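You operate a simulated robot arm through the tools that you are given. There is no shell and no other tool.

You run a simulated robot arm. Do the job below in one go: nothing can be reset, and whatever is moved stays where it is left.

JOB
Top the brown square tub up to its line with oats.
Fine: scoop from the blue bin, lay the scoop back, seat the brown lid on the tub and shut the bin. Spill nothing.

Only the result counts: the job must be done as asked and must still hold three seconds after the hand-in. Knocking over, shifting, dropping, spilling or breaking anything else fails it. Lids that push on must go on centred and level and be pressed home; caps that screw on are set level and turned clockwise until they are tight.

ROBOT AND FRAMES
A 6-joint arm with a two-finger parallel gripper, fixed in place. Base frame: the origin is on the floor under the middle of its stand, x ahead of it, y to its left, z up; the work surface is at about z = 78. Lengths are in cm, angles in rad, forces in N, time in s.
It reaches about 131.3 cm from its shoulder. Its first joint turns from -2.897 to 2.897 rad. Payload 3.43 kg.
The TCP is the grasp point between the finger pads, 3.4 cm short of the fingertips. In the tool frame z runs along the fingers and y along their closing line. The gripper opens to 12.8 cm. The fingers are 2.4 cm wide and 1.2 cm thick; the gripper's body (4.8 by 13 cm) begins 9.6 cm behind the TCP.
Orientation is told as [roll, pitch, yaw] about the base's x, y, z axes, in that order, counted from this pose: with the fingers straight down and closing along the base's y, the tool's x points along the base's -x, its y along +y and its z along -z.

CONTROLS
- The arm moves only by the tool play_rows. Its argument "commands" is a list of rows, each a list of 7 numbers: the shift along the tool's x, y, z in units of 30 mm (1.0 is 30 mm), then the turn, a rotation vector about the tool's x, y, z in units of 4 degrees (1.0 is 4 degrees), then the opening in per cent of the stroke, from 0 (shut) to 100 (fully open). In form: [[tx, ty, tz, rx, ry, rz, hand], ...]. A call has 1 to 20 rows; each row shifts and turns the commanded pose from where the row before left it, along the tool's axes as they then stand. A call with a number of a shift or a turn outside -1 to 1 is refused whole. Each row takes 0.2 s and may step no farther than 5 cm and 0.15 rad from the row before; otherwise, or with a gripper value out of range, the whole call is refused. Where a pose cannot be reached the arm comes as near as it can. A force on the tool above 90 N (or 10 N above the force at the start of the call, whichever is more), or a blocked arm, ends the call early, and 0.2 s more pass. The fingers move at their own pace (about 15.3 cm/s each) and stop on an object; they squeeze with about 43 N. The grip force told is the motor's: it shows also when the fingers shut on nothing. Time passes only in rows, and 0.2 s behind the last, so rows that do not move let the fingers close. It gives the time, the measured TCP pose, the force on the tool (base axes), the opening and the grip force at its end, in the units of the frame above (readings bear some noise), with the torque about the TCP (base axes, N m) and any sound that the robot's microphone picked up, and new pictures: "views" is both (left out), scene, wrist or none.
- Cameras (640 x 400 px; columns grow to the right, rows downward): "scene" is fixed at [39.72, 49.97, 144.53]; the picture's right is [-0.85, -0.52, 0.00], its down [-0.37, 0.61, -0.70] and it looks along [0.36, -0.60, -0.72] (base axes); focal length 306 px, centre (320, 200). "wrist" rides on the gripper at [7.6, -1.1, -16] in the tool frame; the picture's right is [0.15, 0.99, 0.00], its down [-0.88, 0.13, -0.46] and it looks along [-0.45, 0.07, 0.89] (tool axes); focal length 234 px, centre (320, 200). There is no depth. A picture from a camera that has moved, and an enlarged one, comes with that camera's place and axes in the base frame and with its lens.
- inspect(camera, box): a new picture of the part [left, top, right, bottom] of that camera's present view, enlarged. No time passes.
- finish_job(): hands the job in; it is judged then, once.

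Places have to be worked out from the pictures, the camera data and where the tool is seen. Open the gripper and draw the arm clear of the work before you hand the job in, unless the task says otherwise.

The tools are called as name(argument=value, ...) on one line, values as JSON. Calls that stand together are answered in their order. play_rows: Moves the arm, as the interface text tells. Its arguments: {"type":"object","properties":{"commands":{"type":"array"},"views":{"type":"string","enum":["both","scene","wrist","none"]}},"required":["commands"]} The other tools are called the same way: inspect (camera, box) takes an enlarged picture of a part of a camera's view; finish_job () hands the job in.

At the start:

```text
clock: 0.0
position: [67.07, -12.85, 110.34]
tcp_rot: [-0.001, 0.001, -0.001]
wrist_force: [0.3, -0.2, -0.6]
moment: [-0.03, -0.01, -0.01]
opening: 12.8
gripper_force: 0.1
```

scene: 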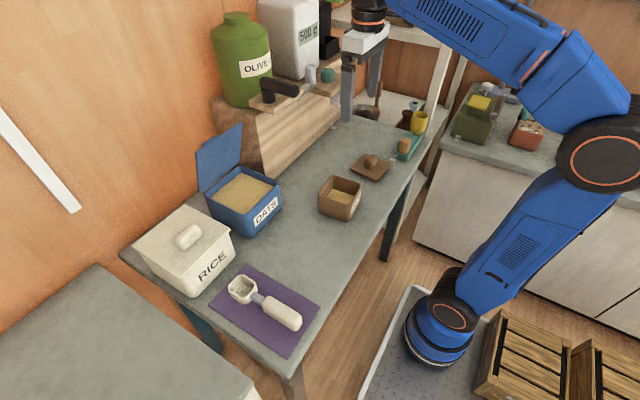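
wrist: 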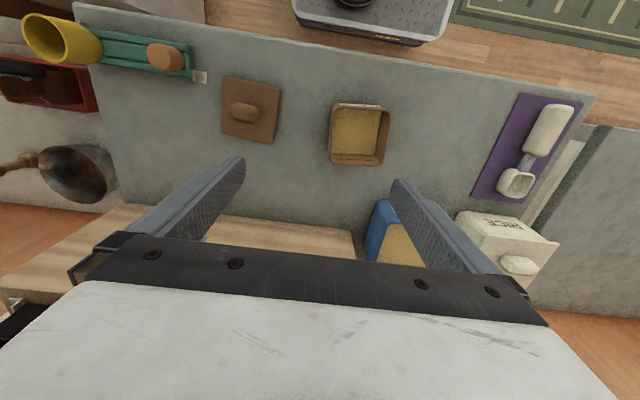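

I begin with a closer look at the tub, bin, scoop and lid before moving anything.

inspect(camera="scene", box=[180, 110, 400, 250])

inspect(camera="scene", box=[120, 200, 340, 360])

inspect(camera="wrist", box=[200, 60, 420, 200])

inspect(camera="wrist", box=[420, 70, 620, 290])

```text
2.86 times, centred on (290, 180) of scene
camera zoom: at [39.72, 49.97, 144.53], right [-0.85, -0.52, 0.0], down [-0.37, 0.61, -0.7], along [0.36, -0.6, -0.72], focal length 873 px, centre (406, 257)
```

zoom: 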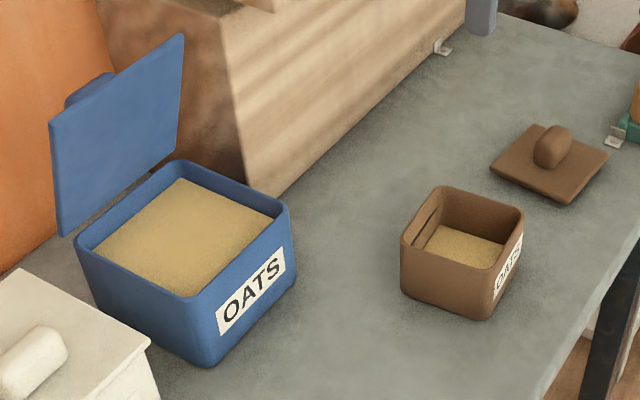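

```text
2.50 times, centred on (230, 280) of scene
camera zoom: at [39.72, 49.97, 144.53], right [-0.85, -0.52, 0.0], down [-0.37, 0.61, -0.7], along [0.36, -0.6, -0.72], focal length 764 px, centre (545, 0)
```

zoom: 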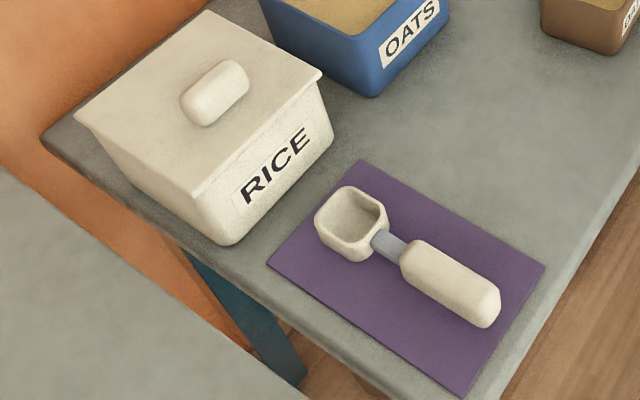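

```text
2.86 times, centred on (310, 130) of wrist
camera zoom: at [59.58, -13.93, 126.37], right [-0.15, 0.99, 0.0], down [0.88, 0.13, 0.46], along [0.45, 0.07, -0.89], focal length 669 px, centre (349, 400)
```

zoom: 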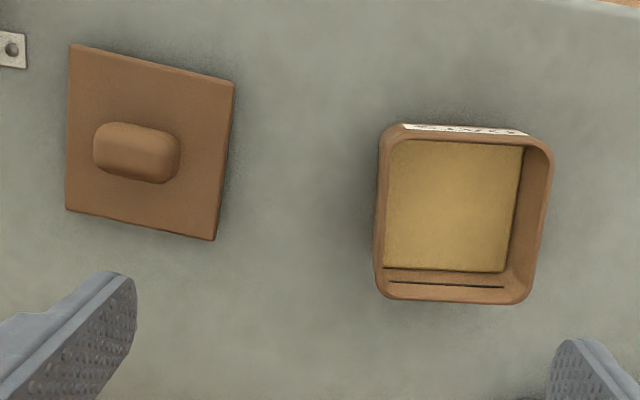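

```text
1.82 times, centred on (520, 180) of wrist
camera zoom: at [59.58, -13.93, 126.37], right [-0.15, 0.99, 0.0], down [0.88, 0.13, 0.46], along [0.45, 0.07, -0.89], focal length 426 px, centre (-44, 236)
```

zoom: 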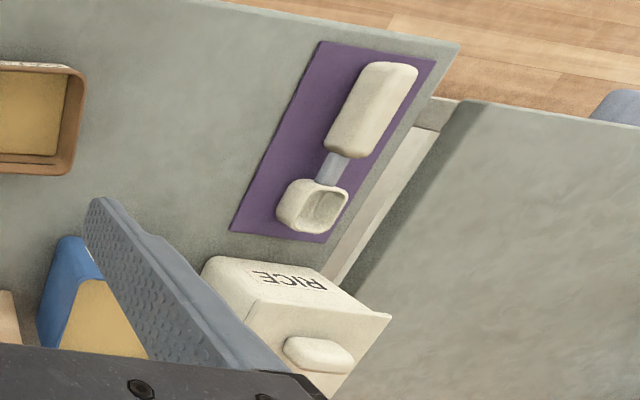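

The tub's line shows as a dark stroke on its far (+x) inner wall. I zoom in harder to measure rims, line and scoop.

inspect(camera="scene", box=[308, 165, 372, 225])

inspect(camera="wrist", box=[320, 95, 400, 175])

inspect(camera="scene", box=[190, 120, 300, 240])

inspect(camera="scene", box=[205, 260, 325, 360])

inspect(camera="scene", box=[340, 140, 400, 190])

```text
6.67 times, centred on (340, 195) of scene
camera zoom: at [39.72, 49.97, 144.53], right [-0.85, -0.52, 0.0], down [-0.37, 0.61, -0.7], along [0.36, -0.6, -0.72], focal length 2036 px, centre (187, 233)
```

zoom: 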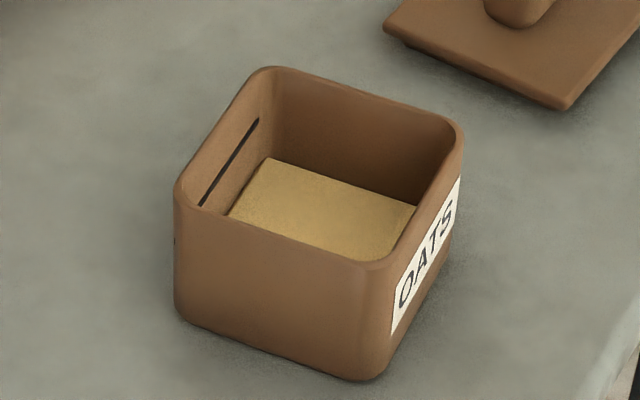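

```text
5.00 times, centred on (360, 135) of wrist
camera zoom: at [59.58, -13.93, 126.37], right [-0.15, 0.99, 0.0], down [0.88, 0.13, 0.46], along [0.45, 0.07, -0.89], focal length 1171 px, centre (120, 525)
```

zoom: 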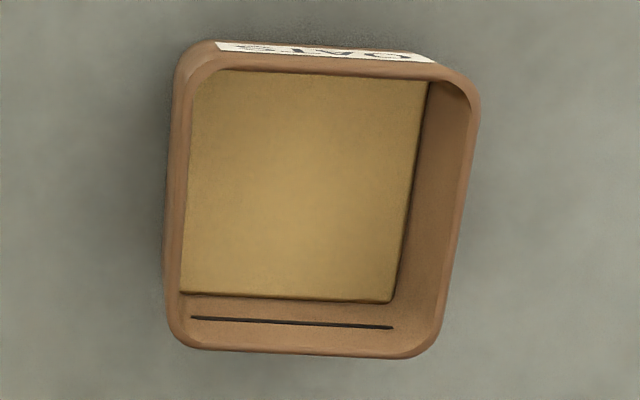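

```text
3.33 times, centred on (245, 180) of scene
camera zoom: at [39.72, 49.97, 144.53], right [-0.85, -0.52, 0.0], down [-0.37, 0.61, -0.7], along [0.36, -0.6, -0.72], focal length 1018 px, centre (570, 267)
```

zoom: 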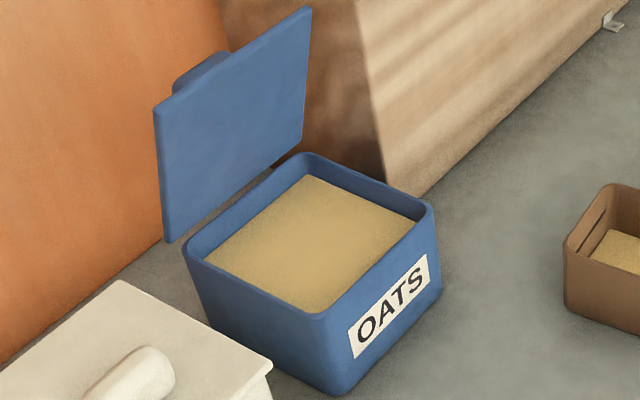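

```text
4.00 times, centred on (265, 310) of scene
camera zoom: at [39.72, 49.97, 144.53], right [-0.85, -0.52, 0.0], down [-0.37, 0.61, -0.7], along [0.36, -0.6, -0.72], focal length 1222 px, centre (540, -240)
```

zoom: 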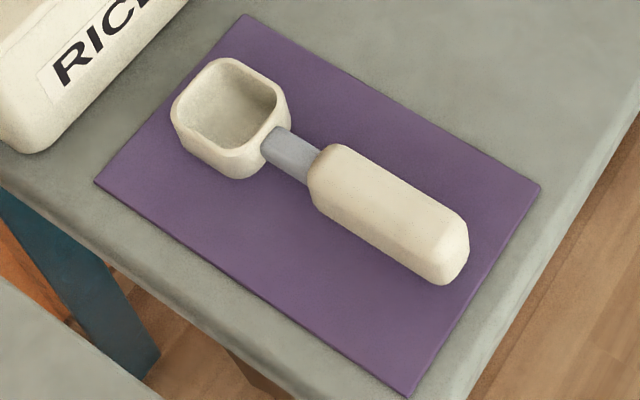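

```text
8.00 times, centred on (370, 165) of scene
camera zoom: at [39.72, 49.97, 144.53], right [-0.85, -0.52, 0.0], down [-0.37, 0.61, -0.7], along [0.36, -0.6, -0.72], focal length 2444 px, centre (-80, 480)
```

zoom: 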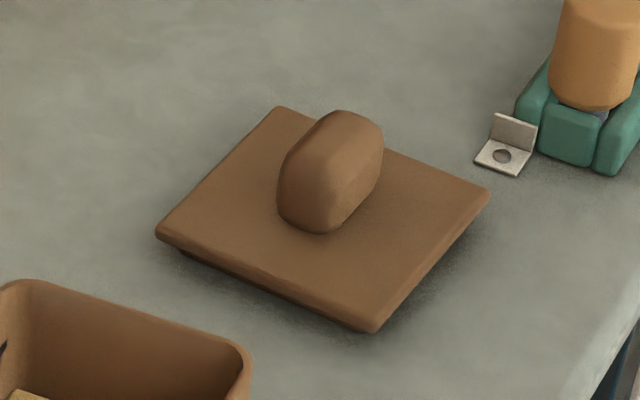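

Tub centre about (67, -6), rim z≈85.5, turned ≈+0.08 rad. The lid is near (67, -26), the scoop lies along x at y≈30 on the mat, and the bin is near (88, 10). I go high over the scoop for a better look.

play_rows(commands=[[0.1, 0.95, 0, 0, 0, 0, 100], [0.1, 0.95, 0, 0, 0, 0, 100], [0.1, 0.95, 0, 0, 0, 0, 100], [0.1, 0.95, 0, 0, 0, 0, 100], [0.1, 0.95, 0, 0, 0, 0, 100], [0.1, 0.95, 0, 0, 0, 0, 100], [0.1, 0.95, 0, 0, 0, 0, 100], [0.1, 0.95, 0, 0, 0, 0, 100], [0.1, 0.95, 0, 0, 0, 0, 100], [0.1, 0.95, 0, 0, 0, 0, 100], [0.1, 0.95, 0, 0, 0, 0, 100], [0.1, 0.95, 0, 0, 0, 0, 100], [0.1, 0.95, 0, 0, 0, 0, 100], [0.1, 0.95, 0, 0, 0, 0, 100], [0, 0, 0, 0, 0, 0, 100]])

```text
clock: 3.2
position: [62.95, 27.12, 110.59]
tcp_rot: [-0.001, -0.001, 0.0]
wrist_force: [0.3, -0.5, -0.2]
moment: [-0.03, -0.02, -0.03]
opening: 12.79
gripper_force: 0.0
camera wrist: at [55.42, 26.02, 126.41], right [-0.15, 0.99, 0.0], down [0.88, 0.13, 0.46], along [0.45, 0.07, -0.89], focal length 234 px, centre (320, 200)
```

scene: 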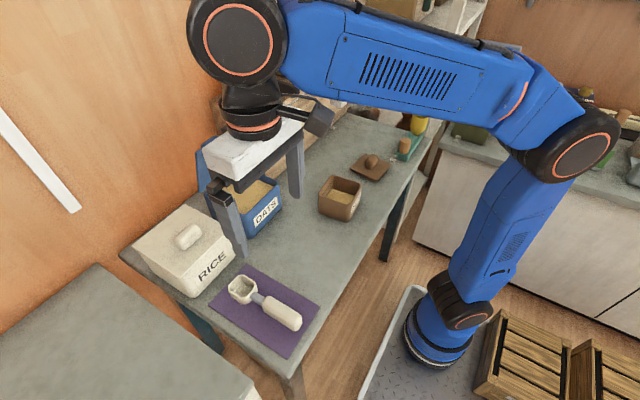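
wrist: 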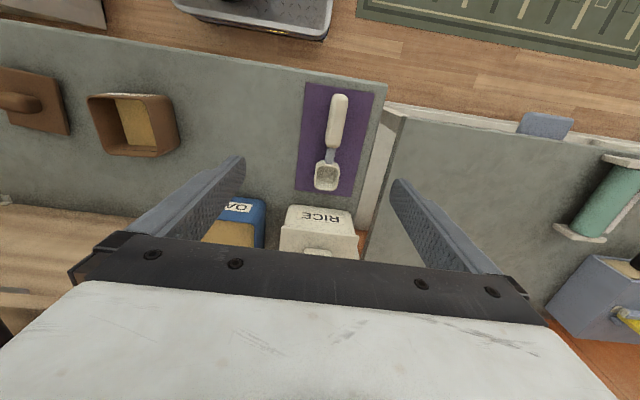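

inspect(camera="wrist", box=[285, 70, 395, 210])

inspect(camera="wrist", box=[190, 180, 370, 280])

```text
2.86 times, centred on (340, 140) of wrist
camera zoom: at [55.42, 26.02, 126.41], right [-0.15, 0.99, 0.0], down [0.88, 0.13, 0.46], along [0.45, 0.07, -0.89], focal length 669 px, centre (263, 371)
```

zoom: 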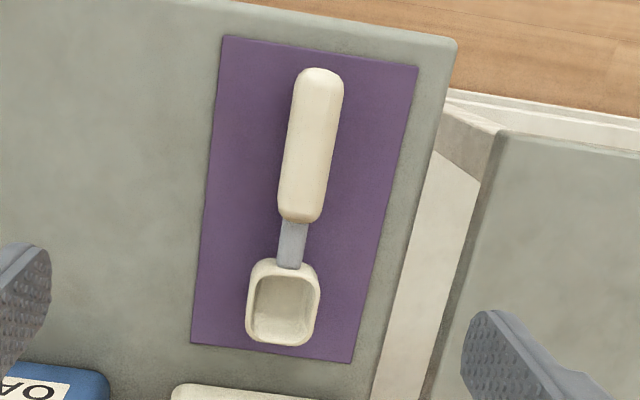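

```text
3.56 times, centred on (280, 230) of wrist
camera zoom: at [55.42, 26.02, 126.41], right [-0.15, 0.99, 0.0], down [0.88, 0.13, 0.46], along [0.45, 0.07, -0.89], focal length 833 px, centre (462, 93)
```

zoom: 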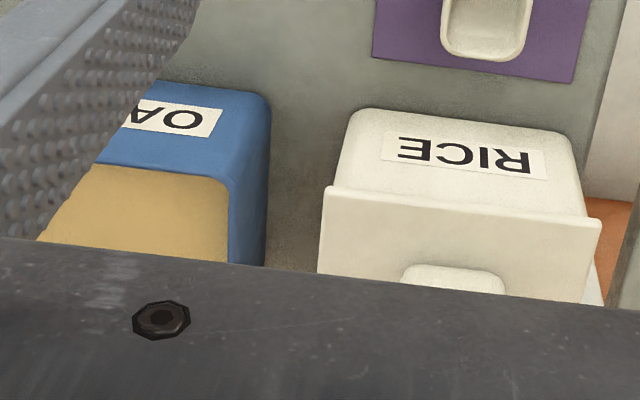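

The scoop lies along x at y≈30, with the handle spanning x≈57–67, about 3.3 cm wide and with its centre near z≈80. I'll tilt the tool back 36° (body toward the robot) so the gripper stays clear of the bin's open lid while scooping, and come down to look.

play_rows(commands=[[0, 0.107, 0, 0, -1, 0, 60], [0, 0.107, 0, 0, -1, 0, 60], [0, 0.107, 0, 0, -1, 0, 60], [0, 0.107, 0, 0, -1, 0, 60], [0, 0.107, 0, 0, -1, 0, 60], [0, 0.107, 0, 0, -1, 0, 60], [0, 0.107, 0, 0, -1, 0, 60], [0, 0.107, 0, 0, -1, 0, 60], [0, 0.107, 0, 0, -1, 0, 60], [0.7, 0, 0.73, 0, 0, 0, 60], [0.7, 0, 0.73, 0, 0, 0, 60], [0.7, 0, 0.73, 0, 0, 0, 60], [0.7, 0, 0.73, 0, 0, 0, 60], [0, 0, 0, 0, 0, 0, 60]])

```text
clock: 6.2
position: [61.22, 30.01, 98.25]
tcp_rot: [0.0, -0.628, -0.001]
wrist_force: [-0.6, 0.6, 0.3]
moment: [0.02, -0.01, 0.0]
opening: 7.67
gripper_force: 0.1
camera wrist: at [45.83, 28.89, 106.81], right [-0.12, 0.99, -0.09], down [0.44, 0.13, 0.89], along [0.89, 0.07, -0.46], focal length 234 px, centre (320, 200)
```

scene: 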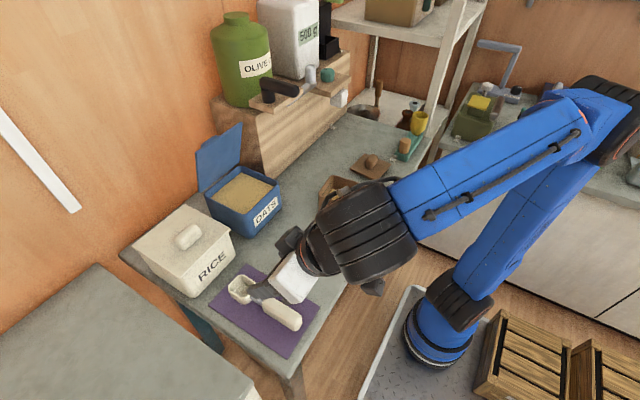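
wrist: 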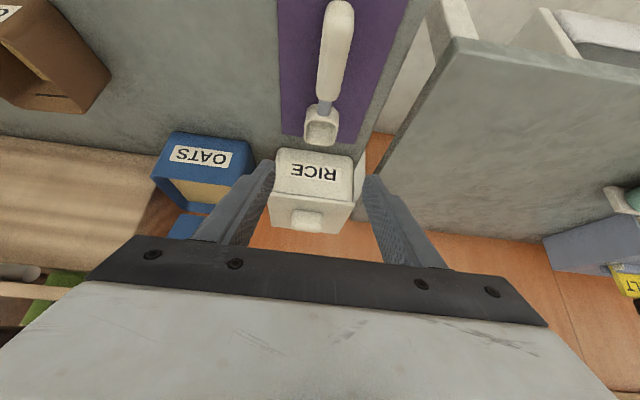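

inspect(camera="wrist", box=[270, 0, 410, 150])

inspect(camera="scene", box=[210, 255, 330, 345])

inspect(camera="wrist", box=[140, 110, 260, 250])

```text
2.67 times, centred on (340, 75) of wrist
camera zoom: at [45.83, 28.89, 106.81], right [-0.12, 0.99, -0.09], down [0.44, 0.13, 0.89], along [0.89, 0.07, -0.46], focal length 624 px, centre (267, 533)
```

zoom: 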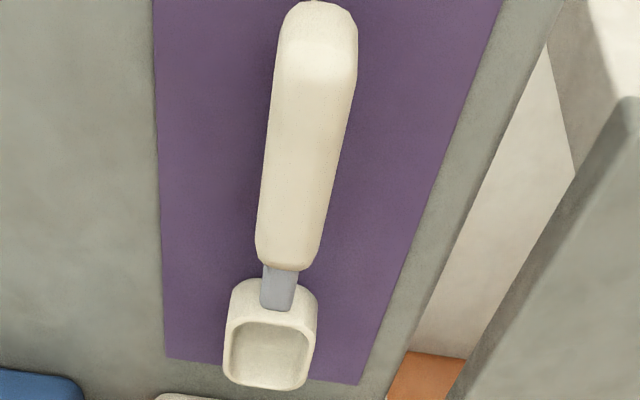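

```text
4.44 times, centred on (270, 300) of scene
camera zoom: at [39.72, 49.97, 144.53], right [-0.85, -0.52, 0.0], down [-0.37, 0.61, -0.7], along [0.36, -0.6, -0.72], focal length 1358 px, centre (542, -244)
```

zoom: 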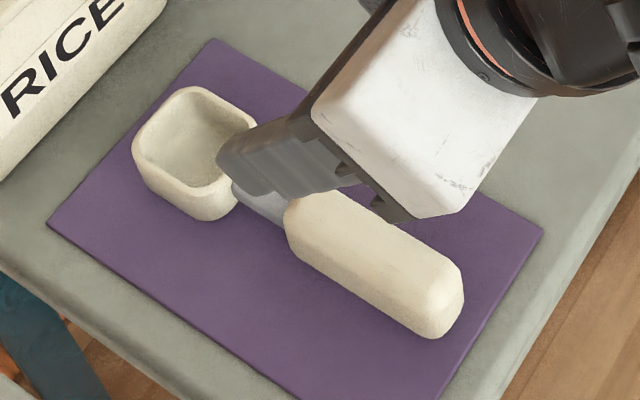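

```text
2.86 times, centred on (200, 180) of wrist
camera zoom: at [45.83, 28.89, 106.81], right [-0.12, 0.99, -0.09], down [0.44, 0.13, 0.89], along [0.89, 0.07, -0.46], focal length 669 px, centre (663, 257)
```

zoom: 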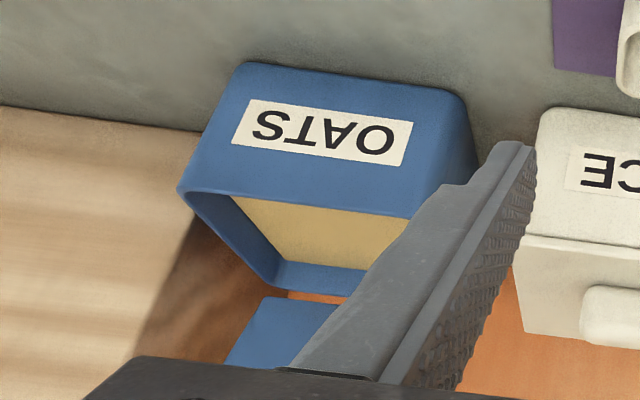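

Matching both wrist views puts the handle top and bowl rim at z≈82 and the handle centre at about z 80.6. I descend straddling the handle, stopping short of the mat.

play_rows(commands=[[0.551, 0, 0.702, 0, 0, 0, 60], [0.551, 0, 0.702, 0, 0, 0, 60], [0.551, 0, 0.702, 0, 0, 0, 60], [0.551, 0, 0.702, 0, 0, 0, 60], [0.551, 0, 0.702, 0, 0, 0, 60], [0, 0, 0, 0, 0, 0, 60]])

inspect(camera="scene", box=[210, 255, 330, 345])

```text
clock: 7.6
position: [60.8, 29.95, 84.96]
tcp_rot: [-0.001, -0.629, 0.002]
wrist_force: [-0.4, 0.1, 0.6]
moment: [-0.01, -0.04, -0.02]
opening: 7.68
gripper_force: 0.1
camera wrist: at [45.32, 28.89, 93.48], right [-0.12, 0.99, -0.09], down [0.44, 0.13, 0.89], along [0.89, 0.07, -0.46], focal length 234 px, centre (320, 200)
```

scene: 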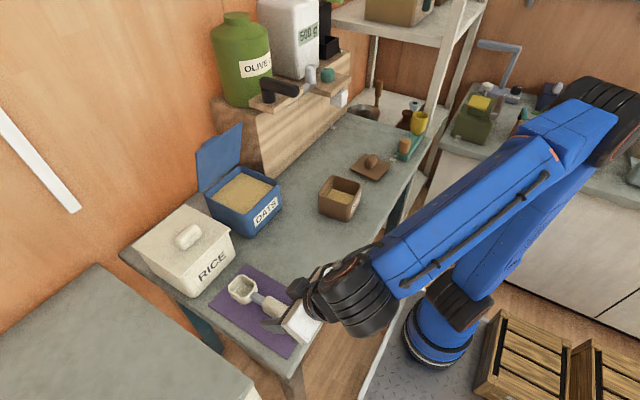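
wrist: 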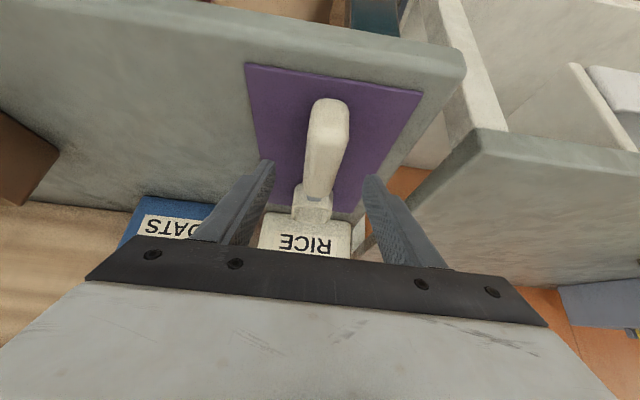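

```text
4.44 times, centred on (270, 300) of scene
camera zoom: at [39.72, 49.97, 144.53], right [-0.85, -0.52, 0.0], down [-0.37, 0.61, -0.7], along [0.36, -0.6, -0.72], focal length 1358 px, centre (542, -244)
```

zoom: 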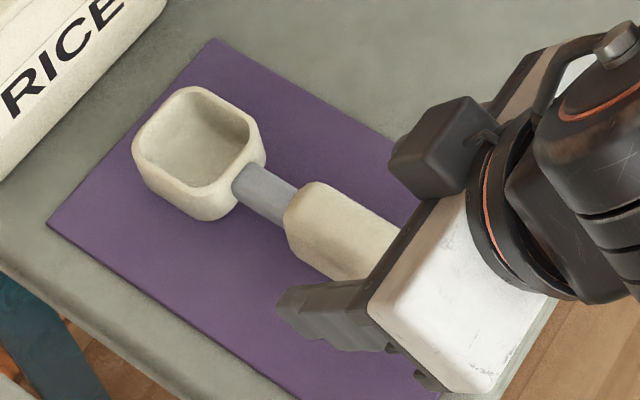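

inspect(camera="wrist", box=[230, 50, 430, 250])

```text
2.00 times, centred on (330, 150) of wrist
camera zoom: at [45.32, 28.89, 93.48], right [-0.12, 0.99, -0.09], down [0.44, 0.13, 0.89], along [0.89, 0.07, -0.46], focal length 468 px, centre (300, 300)
```

zoom: 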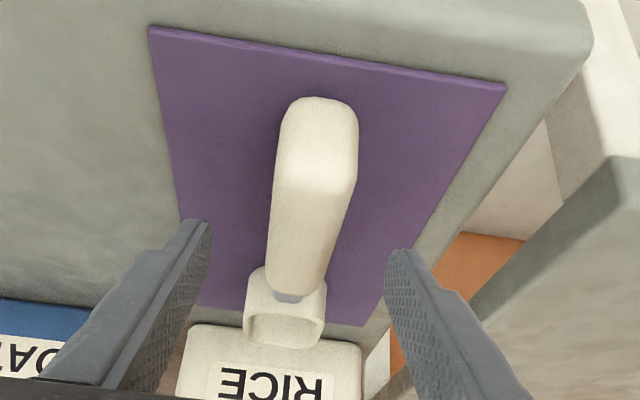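

The handle end spans roughly z 79–82.9, so its centre is near 81. I go down the last 2.7 cm and close on it.

play_rows(commands=[[0.54, 0.0, 0.69, 0, 0, 0, 60], [0, 0, 0, 0, 0, 0, 60], [0, 0, 0, 0, 0, 0, 20], [0, 0, 0, 0, 0, 0, 10], [0, 0, 0, 0, 0, 0, 10]])

inspect(camera="wrist", box=[230, 50, 430, 250])

inspect(camera="scene", box=[210, 255, 330, 345])

```text
clock: 8.8
position: [60.68, 29.96, 82.4]
tcp_rot: [-0.001, -0.628, 0.002]
wrist_force: [-0.4, 0.4, -0.5]
moment: [-0.01, 0.03, -0.02]
opening: 2.91
gripper_force: 43.2
camera wrist: at [45.24, 28.88, 90.86], right [-0.12, 0.99, -0.09], down [0.44, 0.13, 0.89], along [0.89, 0.07, -0.46], focal length 234 px, centre (320, 200)
```

scene: 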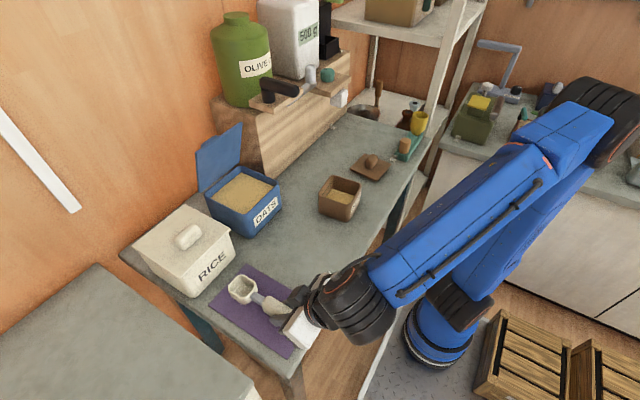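
wrist: 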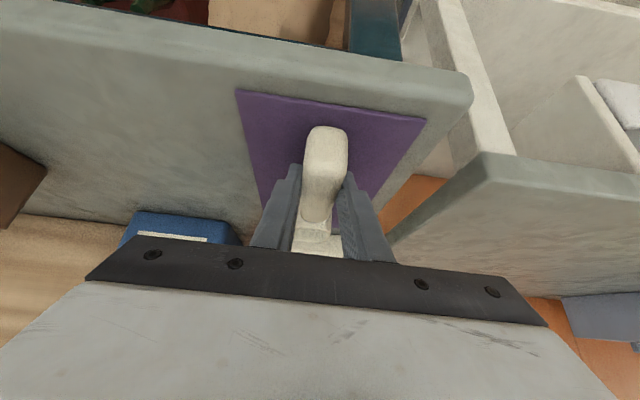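

```text
2.00 times, centred on (330, 150) of wrist
camera zoom: at [45.24, 28.88, 90.86], right [-0.12, 0.99, -0.09], down [0.44, 0.13, 0.89], along [0.89, 0.07, -0.46], focal length 468 px, centre (300, 300)
```

zoom: 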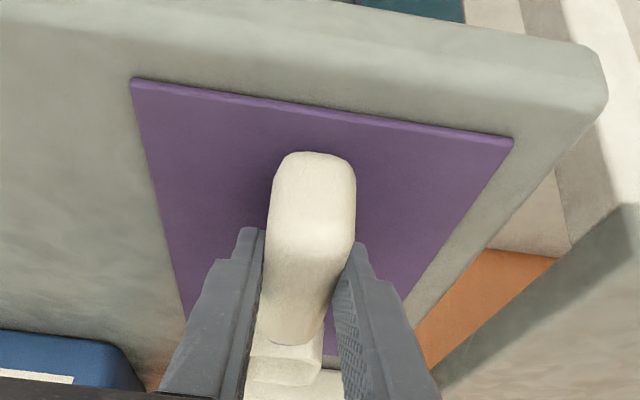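

```text
4.44 times, centred on (270, 300) of scene
camera zoom: at [39.72, 49.97, 144.53], right [-0.85, -0.52, 0.0], down [-0.37, 0.61, -0.7], along [0.36, -0.6, -0.72], focal length 1358 px, centre (542, -244)
```

zoom: 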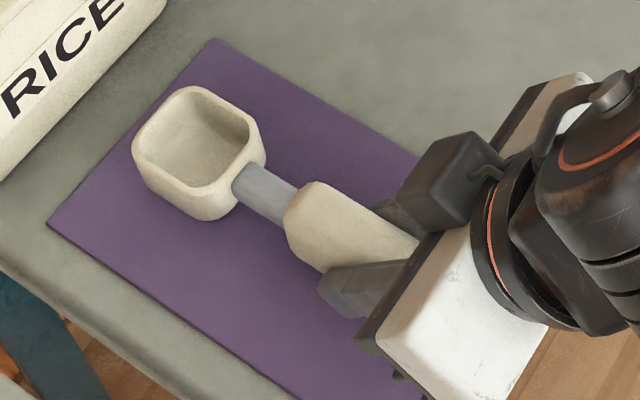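

The handle is gripped at 2.9 cm. The scoop's rest pose is TCP (60.68, 29.96, 82.4) at pitch -0.628, which I'll use to lay it back. I lift straight up and check that it stays firm.

play_rows(commands=[[-0.1, 0, -0.135, 0, 0, 0, 10], [-0.3, 0, -0.41, 0, 0, 0, 10], [-0.5, 0, -0.687, 0, 0, 0, 10], [-0.5, 0, -0.687, 0, 0, 0, 10], [-0.5, 0, -0.687, 0, 0, 0, 10], [-0.5, 0, -0.687, 0, 0, 0, 10], [-0.2, 0, -0.27, 0, 0, 0, 10], [0, 0, 0, 0, 0, 0, 10]])

inspect(camera="scene", box=[190, 220, 330, 340])

```text
clock: 10.6
position: [60.67, 30.12, 95.65]
tcp_rot: [0.0, -0.629, 0.0]
wrist_force: [-1.1, 0.4, -0.5]
moment: [0.01, 0.04, 0.01]
opening: 2.9
gripper_force: 42.5
camera wrist: at [45.23, 28.85, 104.1], right [-0.12, 0.99, -0.09], down [0.44, 0.13, 0.89], along [0.89, 0.07, -0.46], focal length 234 px, centre (320, 200)
```

scene: 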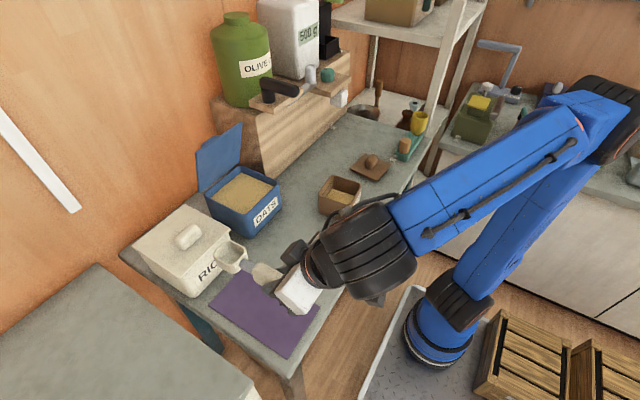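
wrist: 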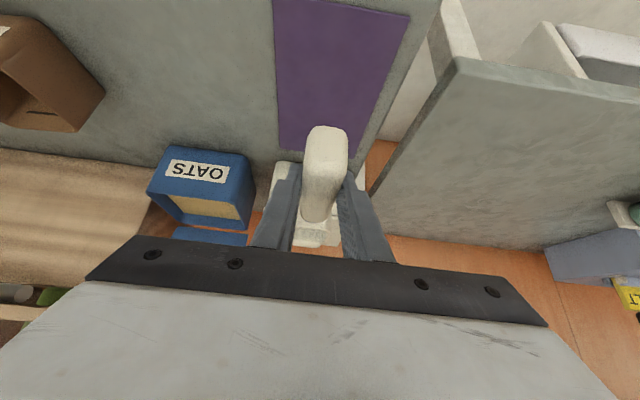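

```text
3.33 times, centred on (260, 280) of scene
camera zoom: at [39.72, 49.97, 144.53], right [-0.85, -0.52, 0.0], down [-0.37, 0.61, -0.7], along [0.36, -0.6, -0.72], focal length 1018 px, centre (520, -67)
```

zoom: 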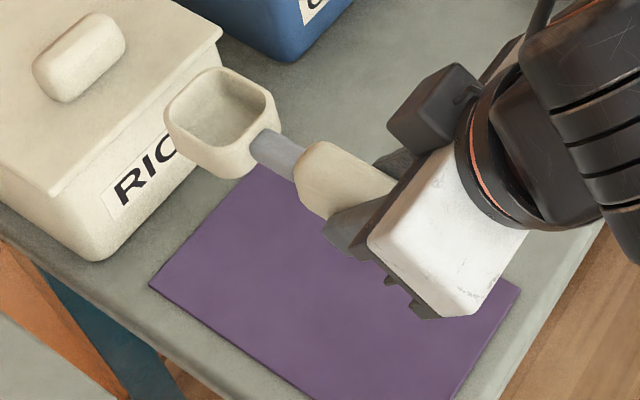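

The scoop is held level and firm. I zoom in on the bin with both cameras to fix its rim, its oats level and the open lid.

inspect(camera="wrist", box=[140, 135, 270, 255])

inspect(camera="scene", box=[190, 115, 290, 240])

```text
3.33 times, centred on (205, 195) of wrist
camera zoom: at [45.23, 28.85, 104.1], right [-0.12, 0.99, -0.09], down [0.44, 0.13, 0.89], along [0.89, 0.07, -0.46], focal length 781 px, centre (703, 217)
```

zoom: 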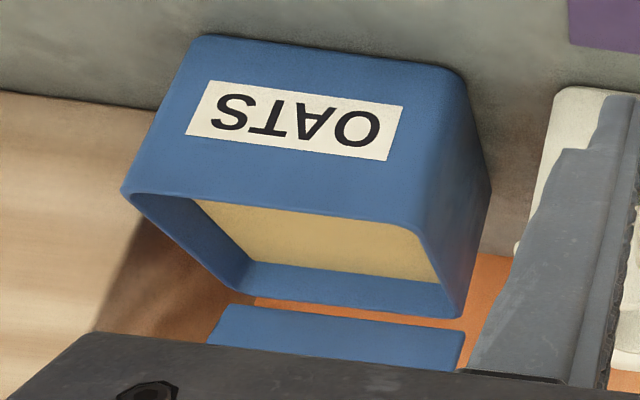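

```text
3.20 times, centred on (240, 178) of scene
camera zoom: at [39.72, 49.97, 144.53], right [-0.85, -0.52, 0.0], down [-0.37, 0.61, -0.7], along [0.36, -0.6, -0.72], focal length 978 px, centre (576, 272)
```

zoom: 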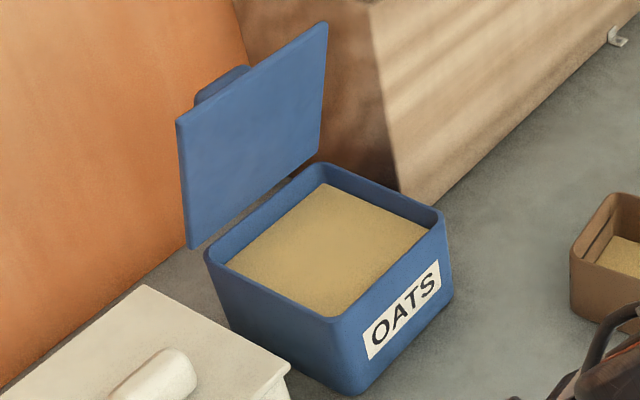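

Bin: outer x≈81.6–96, y≈2.6–16.6, rim z≈87.5, oats at z≈85.7. Its lid stands up at the far side, leaning slightly toward the robot with its top edge near (92, y, 102.7). I carry the scoop over toward the bin's front and pitch the bowl down 44°.

play_rows(commands=[[-0.541, -0.854, -0.07, 0, 0, 0, 10], [-0.541, -0.854, -0.07, 0, 0, 0, 10], [-0.541, -0.854, -0.07, 0, 0, 0, 10], [-0.541, -0.854, -0.07, 0, 0, 0, 10], [-0.541, -0.854, -0.07, 0, 0, 0, 10], [-0.541, -0.854, -0.07, 0, 0, 0, 10], [-0.541, -0.854, -0.07, 0, 0, 0, 10], [-0.541, -0.854, -0.07, 0, 0, 0, 10], [0, 0, 0, 0, 1, 0, 10], [0, 0, 0, 0, 1, 0, 10], [0, 0, 0, 0, 1, 0, 10], [0, 0, 0, 0, 1, 0, 10], [0, 0, 0, 0, 1, 0, 10], [0, 0, 0, 0, 1, 0, 10], [0, 0, 0, 0, 1, 0, 10], [0, 0, 0, 0, 1, 0, 10], [0, 0, 0, 0, 1, 0, 10], [0, 0, 0, 0, 1, 0, 10], [0, 0, 0, 0, 1, 0, 10], [0, 0, 0, 0, 0, 0, 10]])

inspect(camera="scene", box=[180, 90, 320, 250])

inspect(camera="wrist", box=[200, 60, 460, 260])

```text
clock: 14.8
position: [70.22, 9.47, 104.66]
tcp_rot: [-0.001, 0.139, -0.001]
wrist_force: [0.5, 0.5, -0.6]
moment: [0.02, -0.01, -0.02]
opening: 2.93
gripper_force: 42.7
camera wrist: at [65.0, 8.36, 121.43], right [-0.14, 0.99, 0.02], down [0.94, 0.13, 0.33], along [0.32, 0.07, -0.94], focal length 234 px, centre (320, 200)
```

scene: 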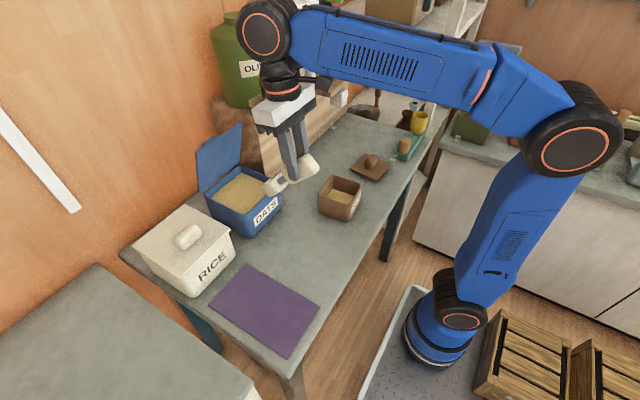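
wrist: 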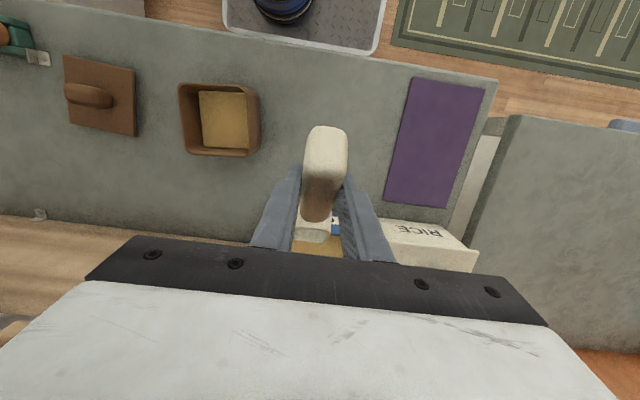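

```text
2.50 times, centred on (250, 170) of scene
camera zoom: at [39.72, 49.97, 144.53], right [-0.85, -0.52, 0.0], down [-0.37, 0.61, -0.7], along [0.36, -0.6, -0.72], focal length 764 px, centre (495, 275)
```

zoom: 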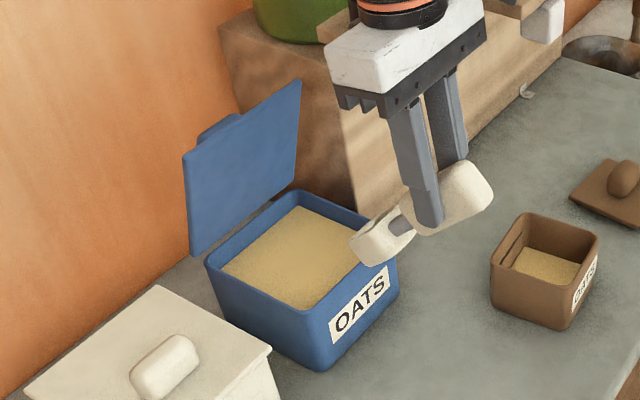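

```text
2.00 times, centred on (330, 160) of wrist
camera zoom: at [65.0, 8.36, 121.43], right [-0.14, 0.99, 0.02], down [0.94, 0.13, 0.33], along [0.32, 0.07, -0.94], focal length 468 px, centre (300, 280)
```

zoom: 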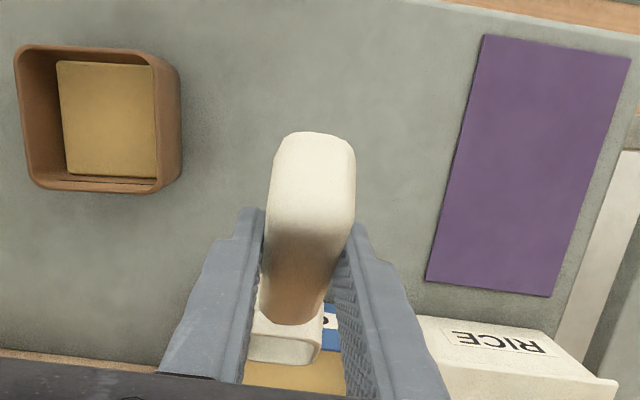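

The bowl appears where I predicted: lip near (80.5, 9.5, 93.5), clear of the bin's rim. I bring it over the oats and stop just above the surface.

play_rows(commands=[[-0.977, 0.02, 0.323, 0, 0, 0, 10], [-0.977, 0.02, 0.323, 0, 0, 0, 10], [-0.977, 0, 0.323, 0, 0, 0, 10], [0, 0, 0, 0, 0, 0, 10]])

inspect(camera="scene", box=[180, 100, 300, 250])

```text
clock: 15.8
position: [78.63, 9.63, 100.51]
tcp_rot: [0.0, 0.139, -0.001]
wrist_force: [-0.9, 0.0, -0.4]
moment: [-0.02, -0.01, 0.01]
opening: 2.93
gripper_force: 43.0
camera wrist: at [73.34, 8.44, 117.25], right [-0.14, 0.99, 0.02], down [0.94, 0.13, 0.33], along [0.32, 0.07, -0.94], focal length 234 px, centre (320, 200)
```

scene: 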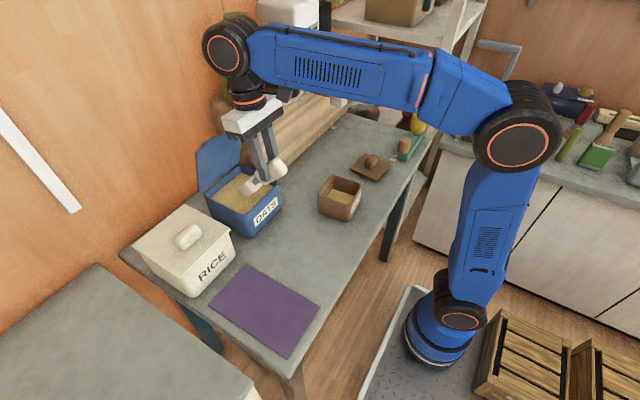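
wrist: 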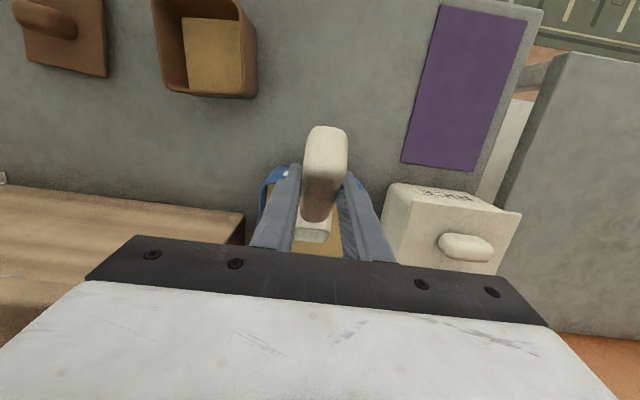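

```text
2.67 times, centred on (240, 175) of scene
camera zoom: at [39.72, 49.97, 144.53], right [-0.85, -0.52, 0.0], down [-0.37, 0.61, -0.7], along [0.36, -0.6, -0.72], focal length 815 px, centre (533, 267)
```

zoom: 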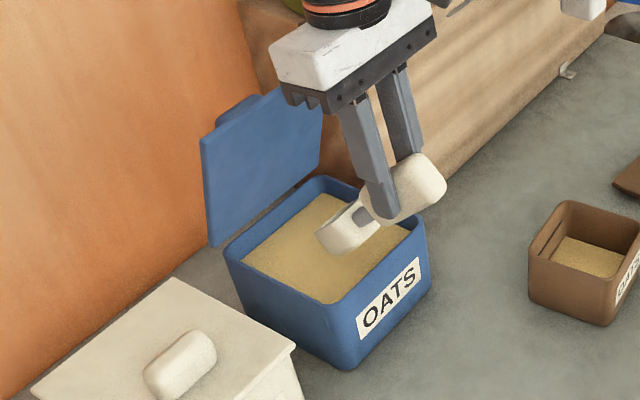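

The bowl hangs over the oats, inside the rim. I plunge it slowly, forward and down, watching the force.

play_rows(commands=[[-0.3, 0, 0.52, 0, 0, 0, 10], [-0.3, 0, 0.52, 0, 0, 0, 10], [-0.3, 0, 0.52, 0, 0, 0, 10], [-0.3, 0, 0.52, 0, 0, 0, 10]])

inspect(camera="scene", box=[180, 100, 300, 250])

```text
clock: 16.8
position: [80.99, 9.54, 94.01]
tcp_rot: [0.002, 0.138, 0.001]
wrist_force: [-23.9, -5.6, 37.0]
moment: [-0.06, -0.31, -0.14]
opening: 2.94
gripper_force: 43.2
camera wrist: at [75.67, 8.4, 110.94], right [-0.14, 0.99, 0.02], down [0.93, 0.13, 0.33], along [0.33, 0.07, -0.94], focal length 234 px, centre (320, 200)
```

scene: 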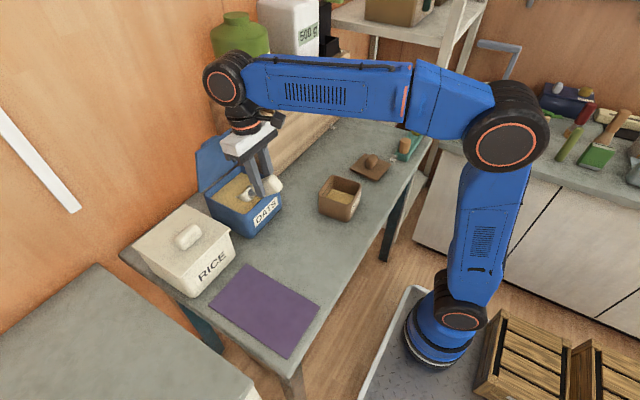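
wrist: 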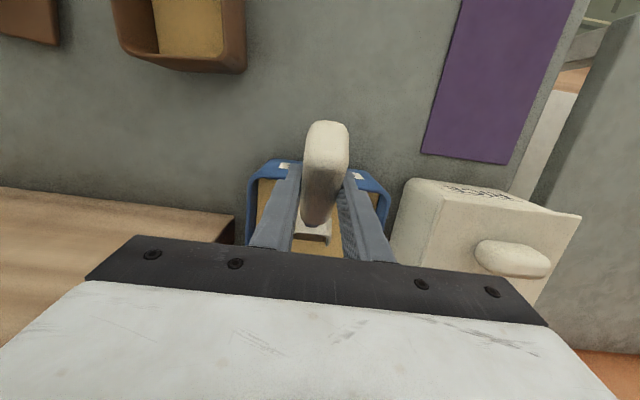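

```text
2.67 times, centred on (240, 175) of scene
camera zoom: at [39.72, 49.97, 144.53], right [-0.85, -0.52, 0.0], down [-0.37, 0.61, -0.7], along [0.36, -0.6, -0.72], focal length 815 px, centre (533, 267)
```

zoom: 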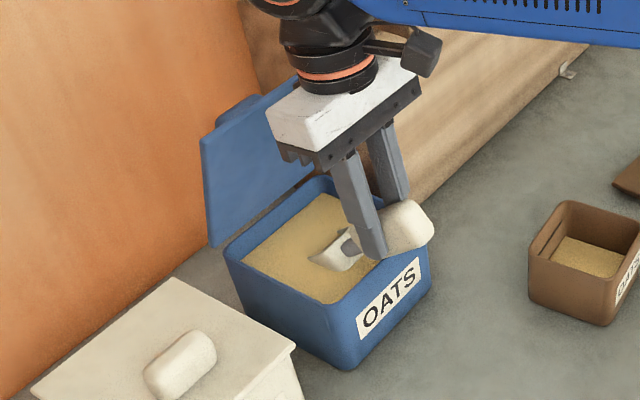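

The force shows about 44 N of drag from the oats, and the bin hasn't moved. The lip is about 2.8 cm under the surface. Now I curl the bowl up and forward, keeping the handle above the front rim.

play_rows(commands=[[0.056, 0, 0.079, 0, -1, 0, 10], [0.062, 0, 0.0745, 0, -1, 0, 10], [0.067, 0, 0.07, 0, -1, 0, 10], [0.071, 0, 0.065, 0, -1, 0, 10], [0.076, 0, 0.06, 0, -1, 0, 10]])

inspect(camera="scene", box=[180, 100, 300, 250])

inspect(camera="wrist", box=[220, 100, 420, 270])

```text
clock: 18.0
position: [80.19, 9.6, 92.85]
tcp_rot: [0.001, -0.211, 0.0]
wrist_force: [-2.8, 1.0, 6.3]
moment: [0.16, -0.03, 0.06]
opening: 2.92
gripper_force: 42.9
camera wrist: at [69.49, 8.46, 106.79], right [-0.14, 0.99, -0.03], down [0.77, 0.13, 0.63], along [0.63, 0.07, -0.78], focal length 234 px, centre (320, 200)
```

scene: 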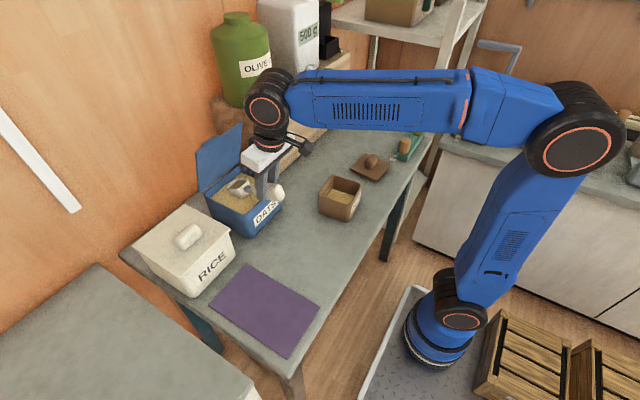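
wrist: 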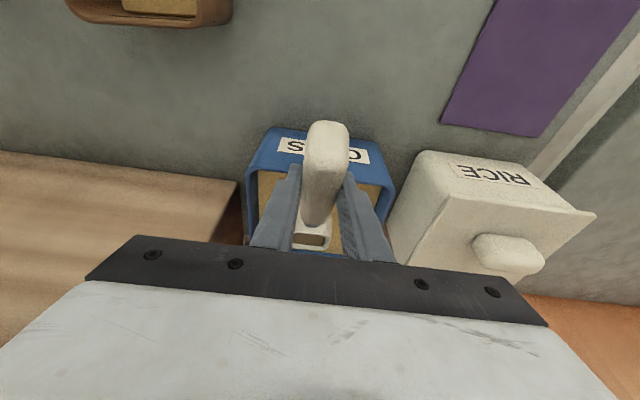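

```text
2.67 times, centred on (240, 175) of scene
camera zoom: at [39.72, 49.97, 144.53], right [-0.85, -0.52, 0.0], down [-0.37, 0.61, -0.7], along [0.36, -0.6, -0.72], focal length 815 px, centre (533, 267)
```

zoom: 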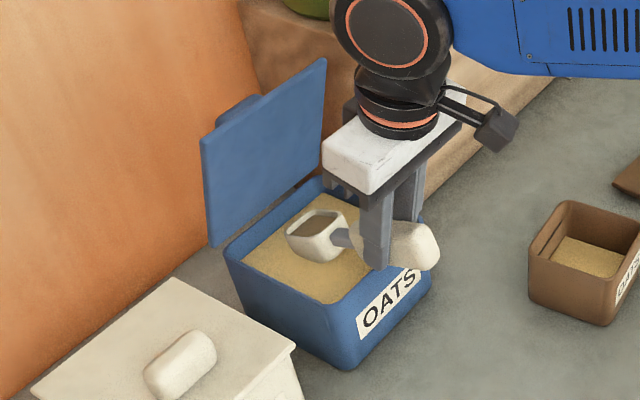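

```text
2.35 times, centred on (320, 185) of wrist
camera zoom: at [69.49, 8.46, 106.79], right [-0.14, 0.99, -0.03], down [0.77, 0.13, 0.63], along [0.63, 0.07, -0.78], focal length 551 px, centre (320, 235)
```

zoom: 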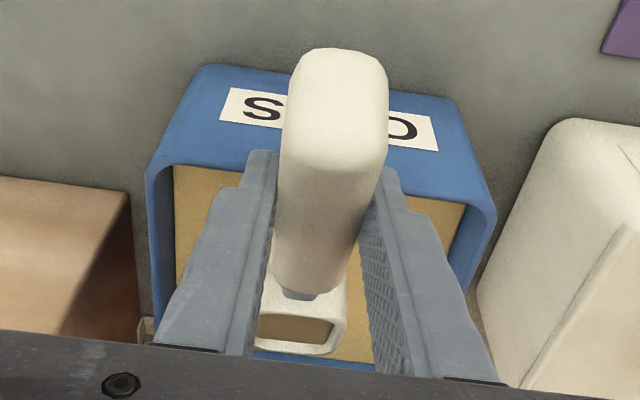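

The bowl has picked up oats. I level the scoop while raising it clear of the bin.

play_rows(commands=[[0.06, 0, -0.251, 0, -1, 0, 10], [0.042, 0, -0.255, 0, -1, 0, 10], [0.025, 0, -0.257, 0, -1, 0, 10], [0.006, 0, -0.258, 0, -1, 0, 10], [-0.012, 0, -0.258, 0, -1, 0, 10], [-0.03, 0, -0.257, 0, -1, 0, 10], [0, 0, 0, 0, 0, 0, 10]])

inspect(camera="scene", box=[200, 150, 300, 230])

inspect(camera="wrist", box=[220, 100, 420, 270])

```text
clock: 19.6
position: [78.07, 9.59, 96.96]
tcp_rot: [0.001, -0.628, 0.001]
wrist_force: [-0.3, 0.5, -1.3]
moment: [-0.02, 0.0, 0.0]
opening: 2.91
gripper_force: 43.0
camera wrist: at [62.76, 8.48, 105.36], right [-0.12, 0.99, -0.09], down [0.44, 0.13, 0.89], along [0.89, 0.07, -0.45], focal length 234 px, centre (320, 200)
```

scene: 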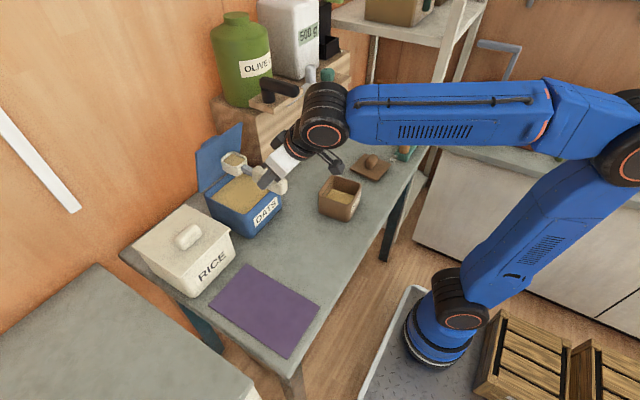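
wrist: 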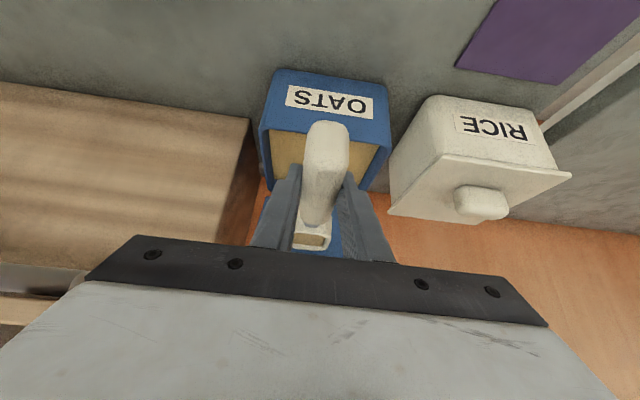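

```text
5.00 times, centred on (250, 190) of scene
camera zoom: at [39.72, 49.97, 144.53], right [-0.85, -0.52, 0.0], down [-0.37, 0.61, -0.7], along [0.36, -0.6, -0.72], focal length 1527 px, centre (670, 250)
```

zoom: 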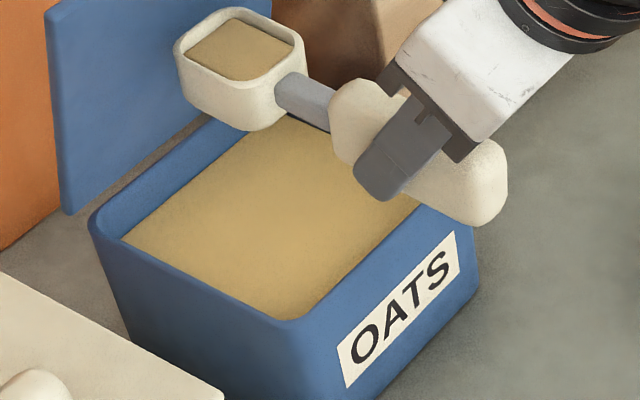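

```text
2.35 times, centred on (320, 185) of wrist
camera zoom: at [62.76, 8.48, 105.36], right [-0.12, 0.99, -0.09], down [0.44, 0.13, 0.89], along [0.89, 0.07, -0.45], focal length 551 px, centre (320, 235)
```

zoom: 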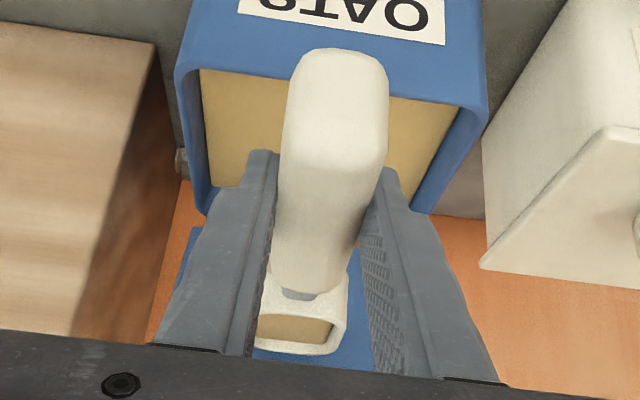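

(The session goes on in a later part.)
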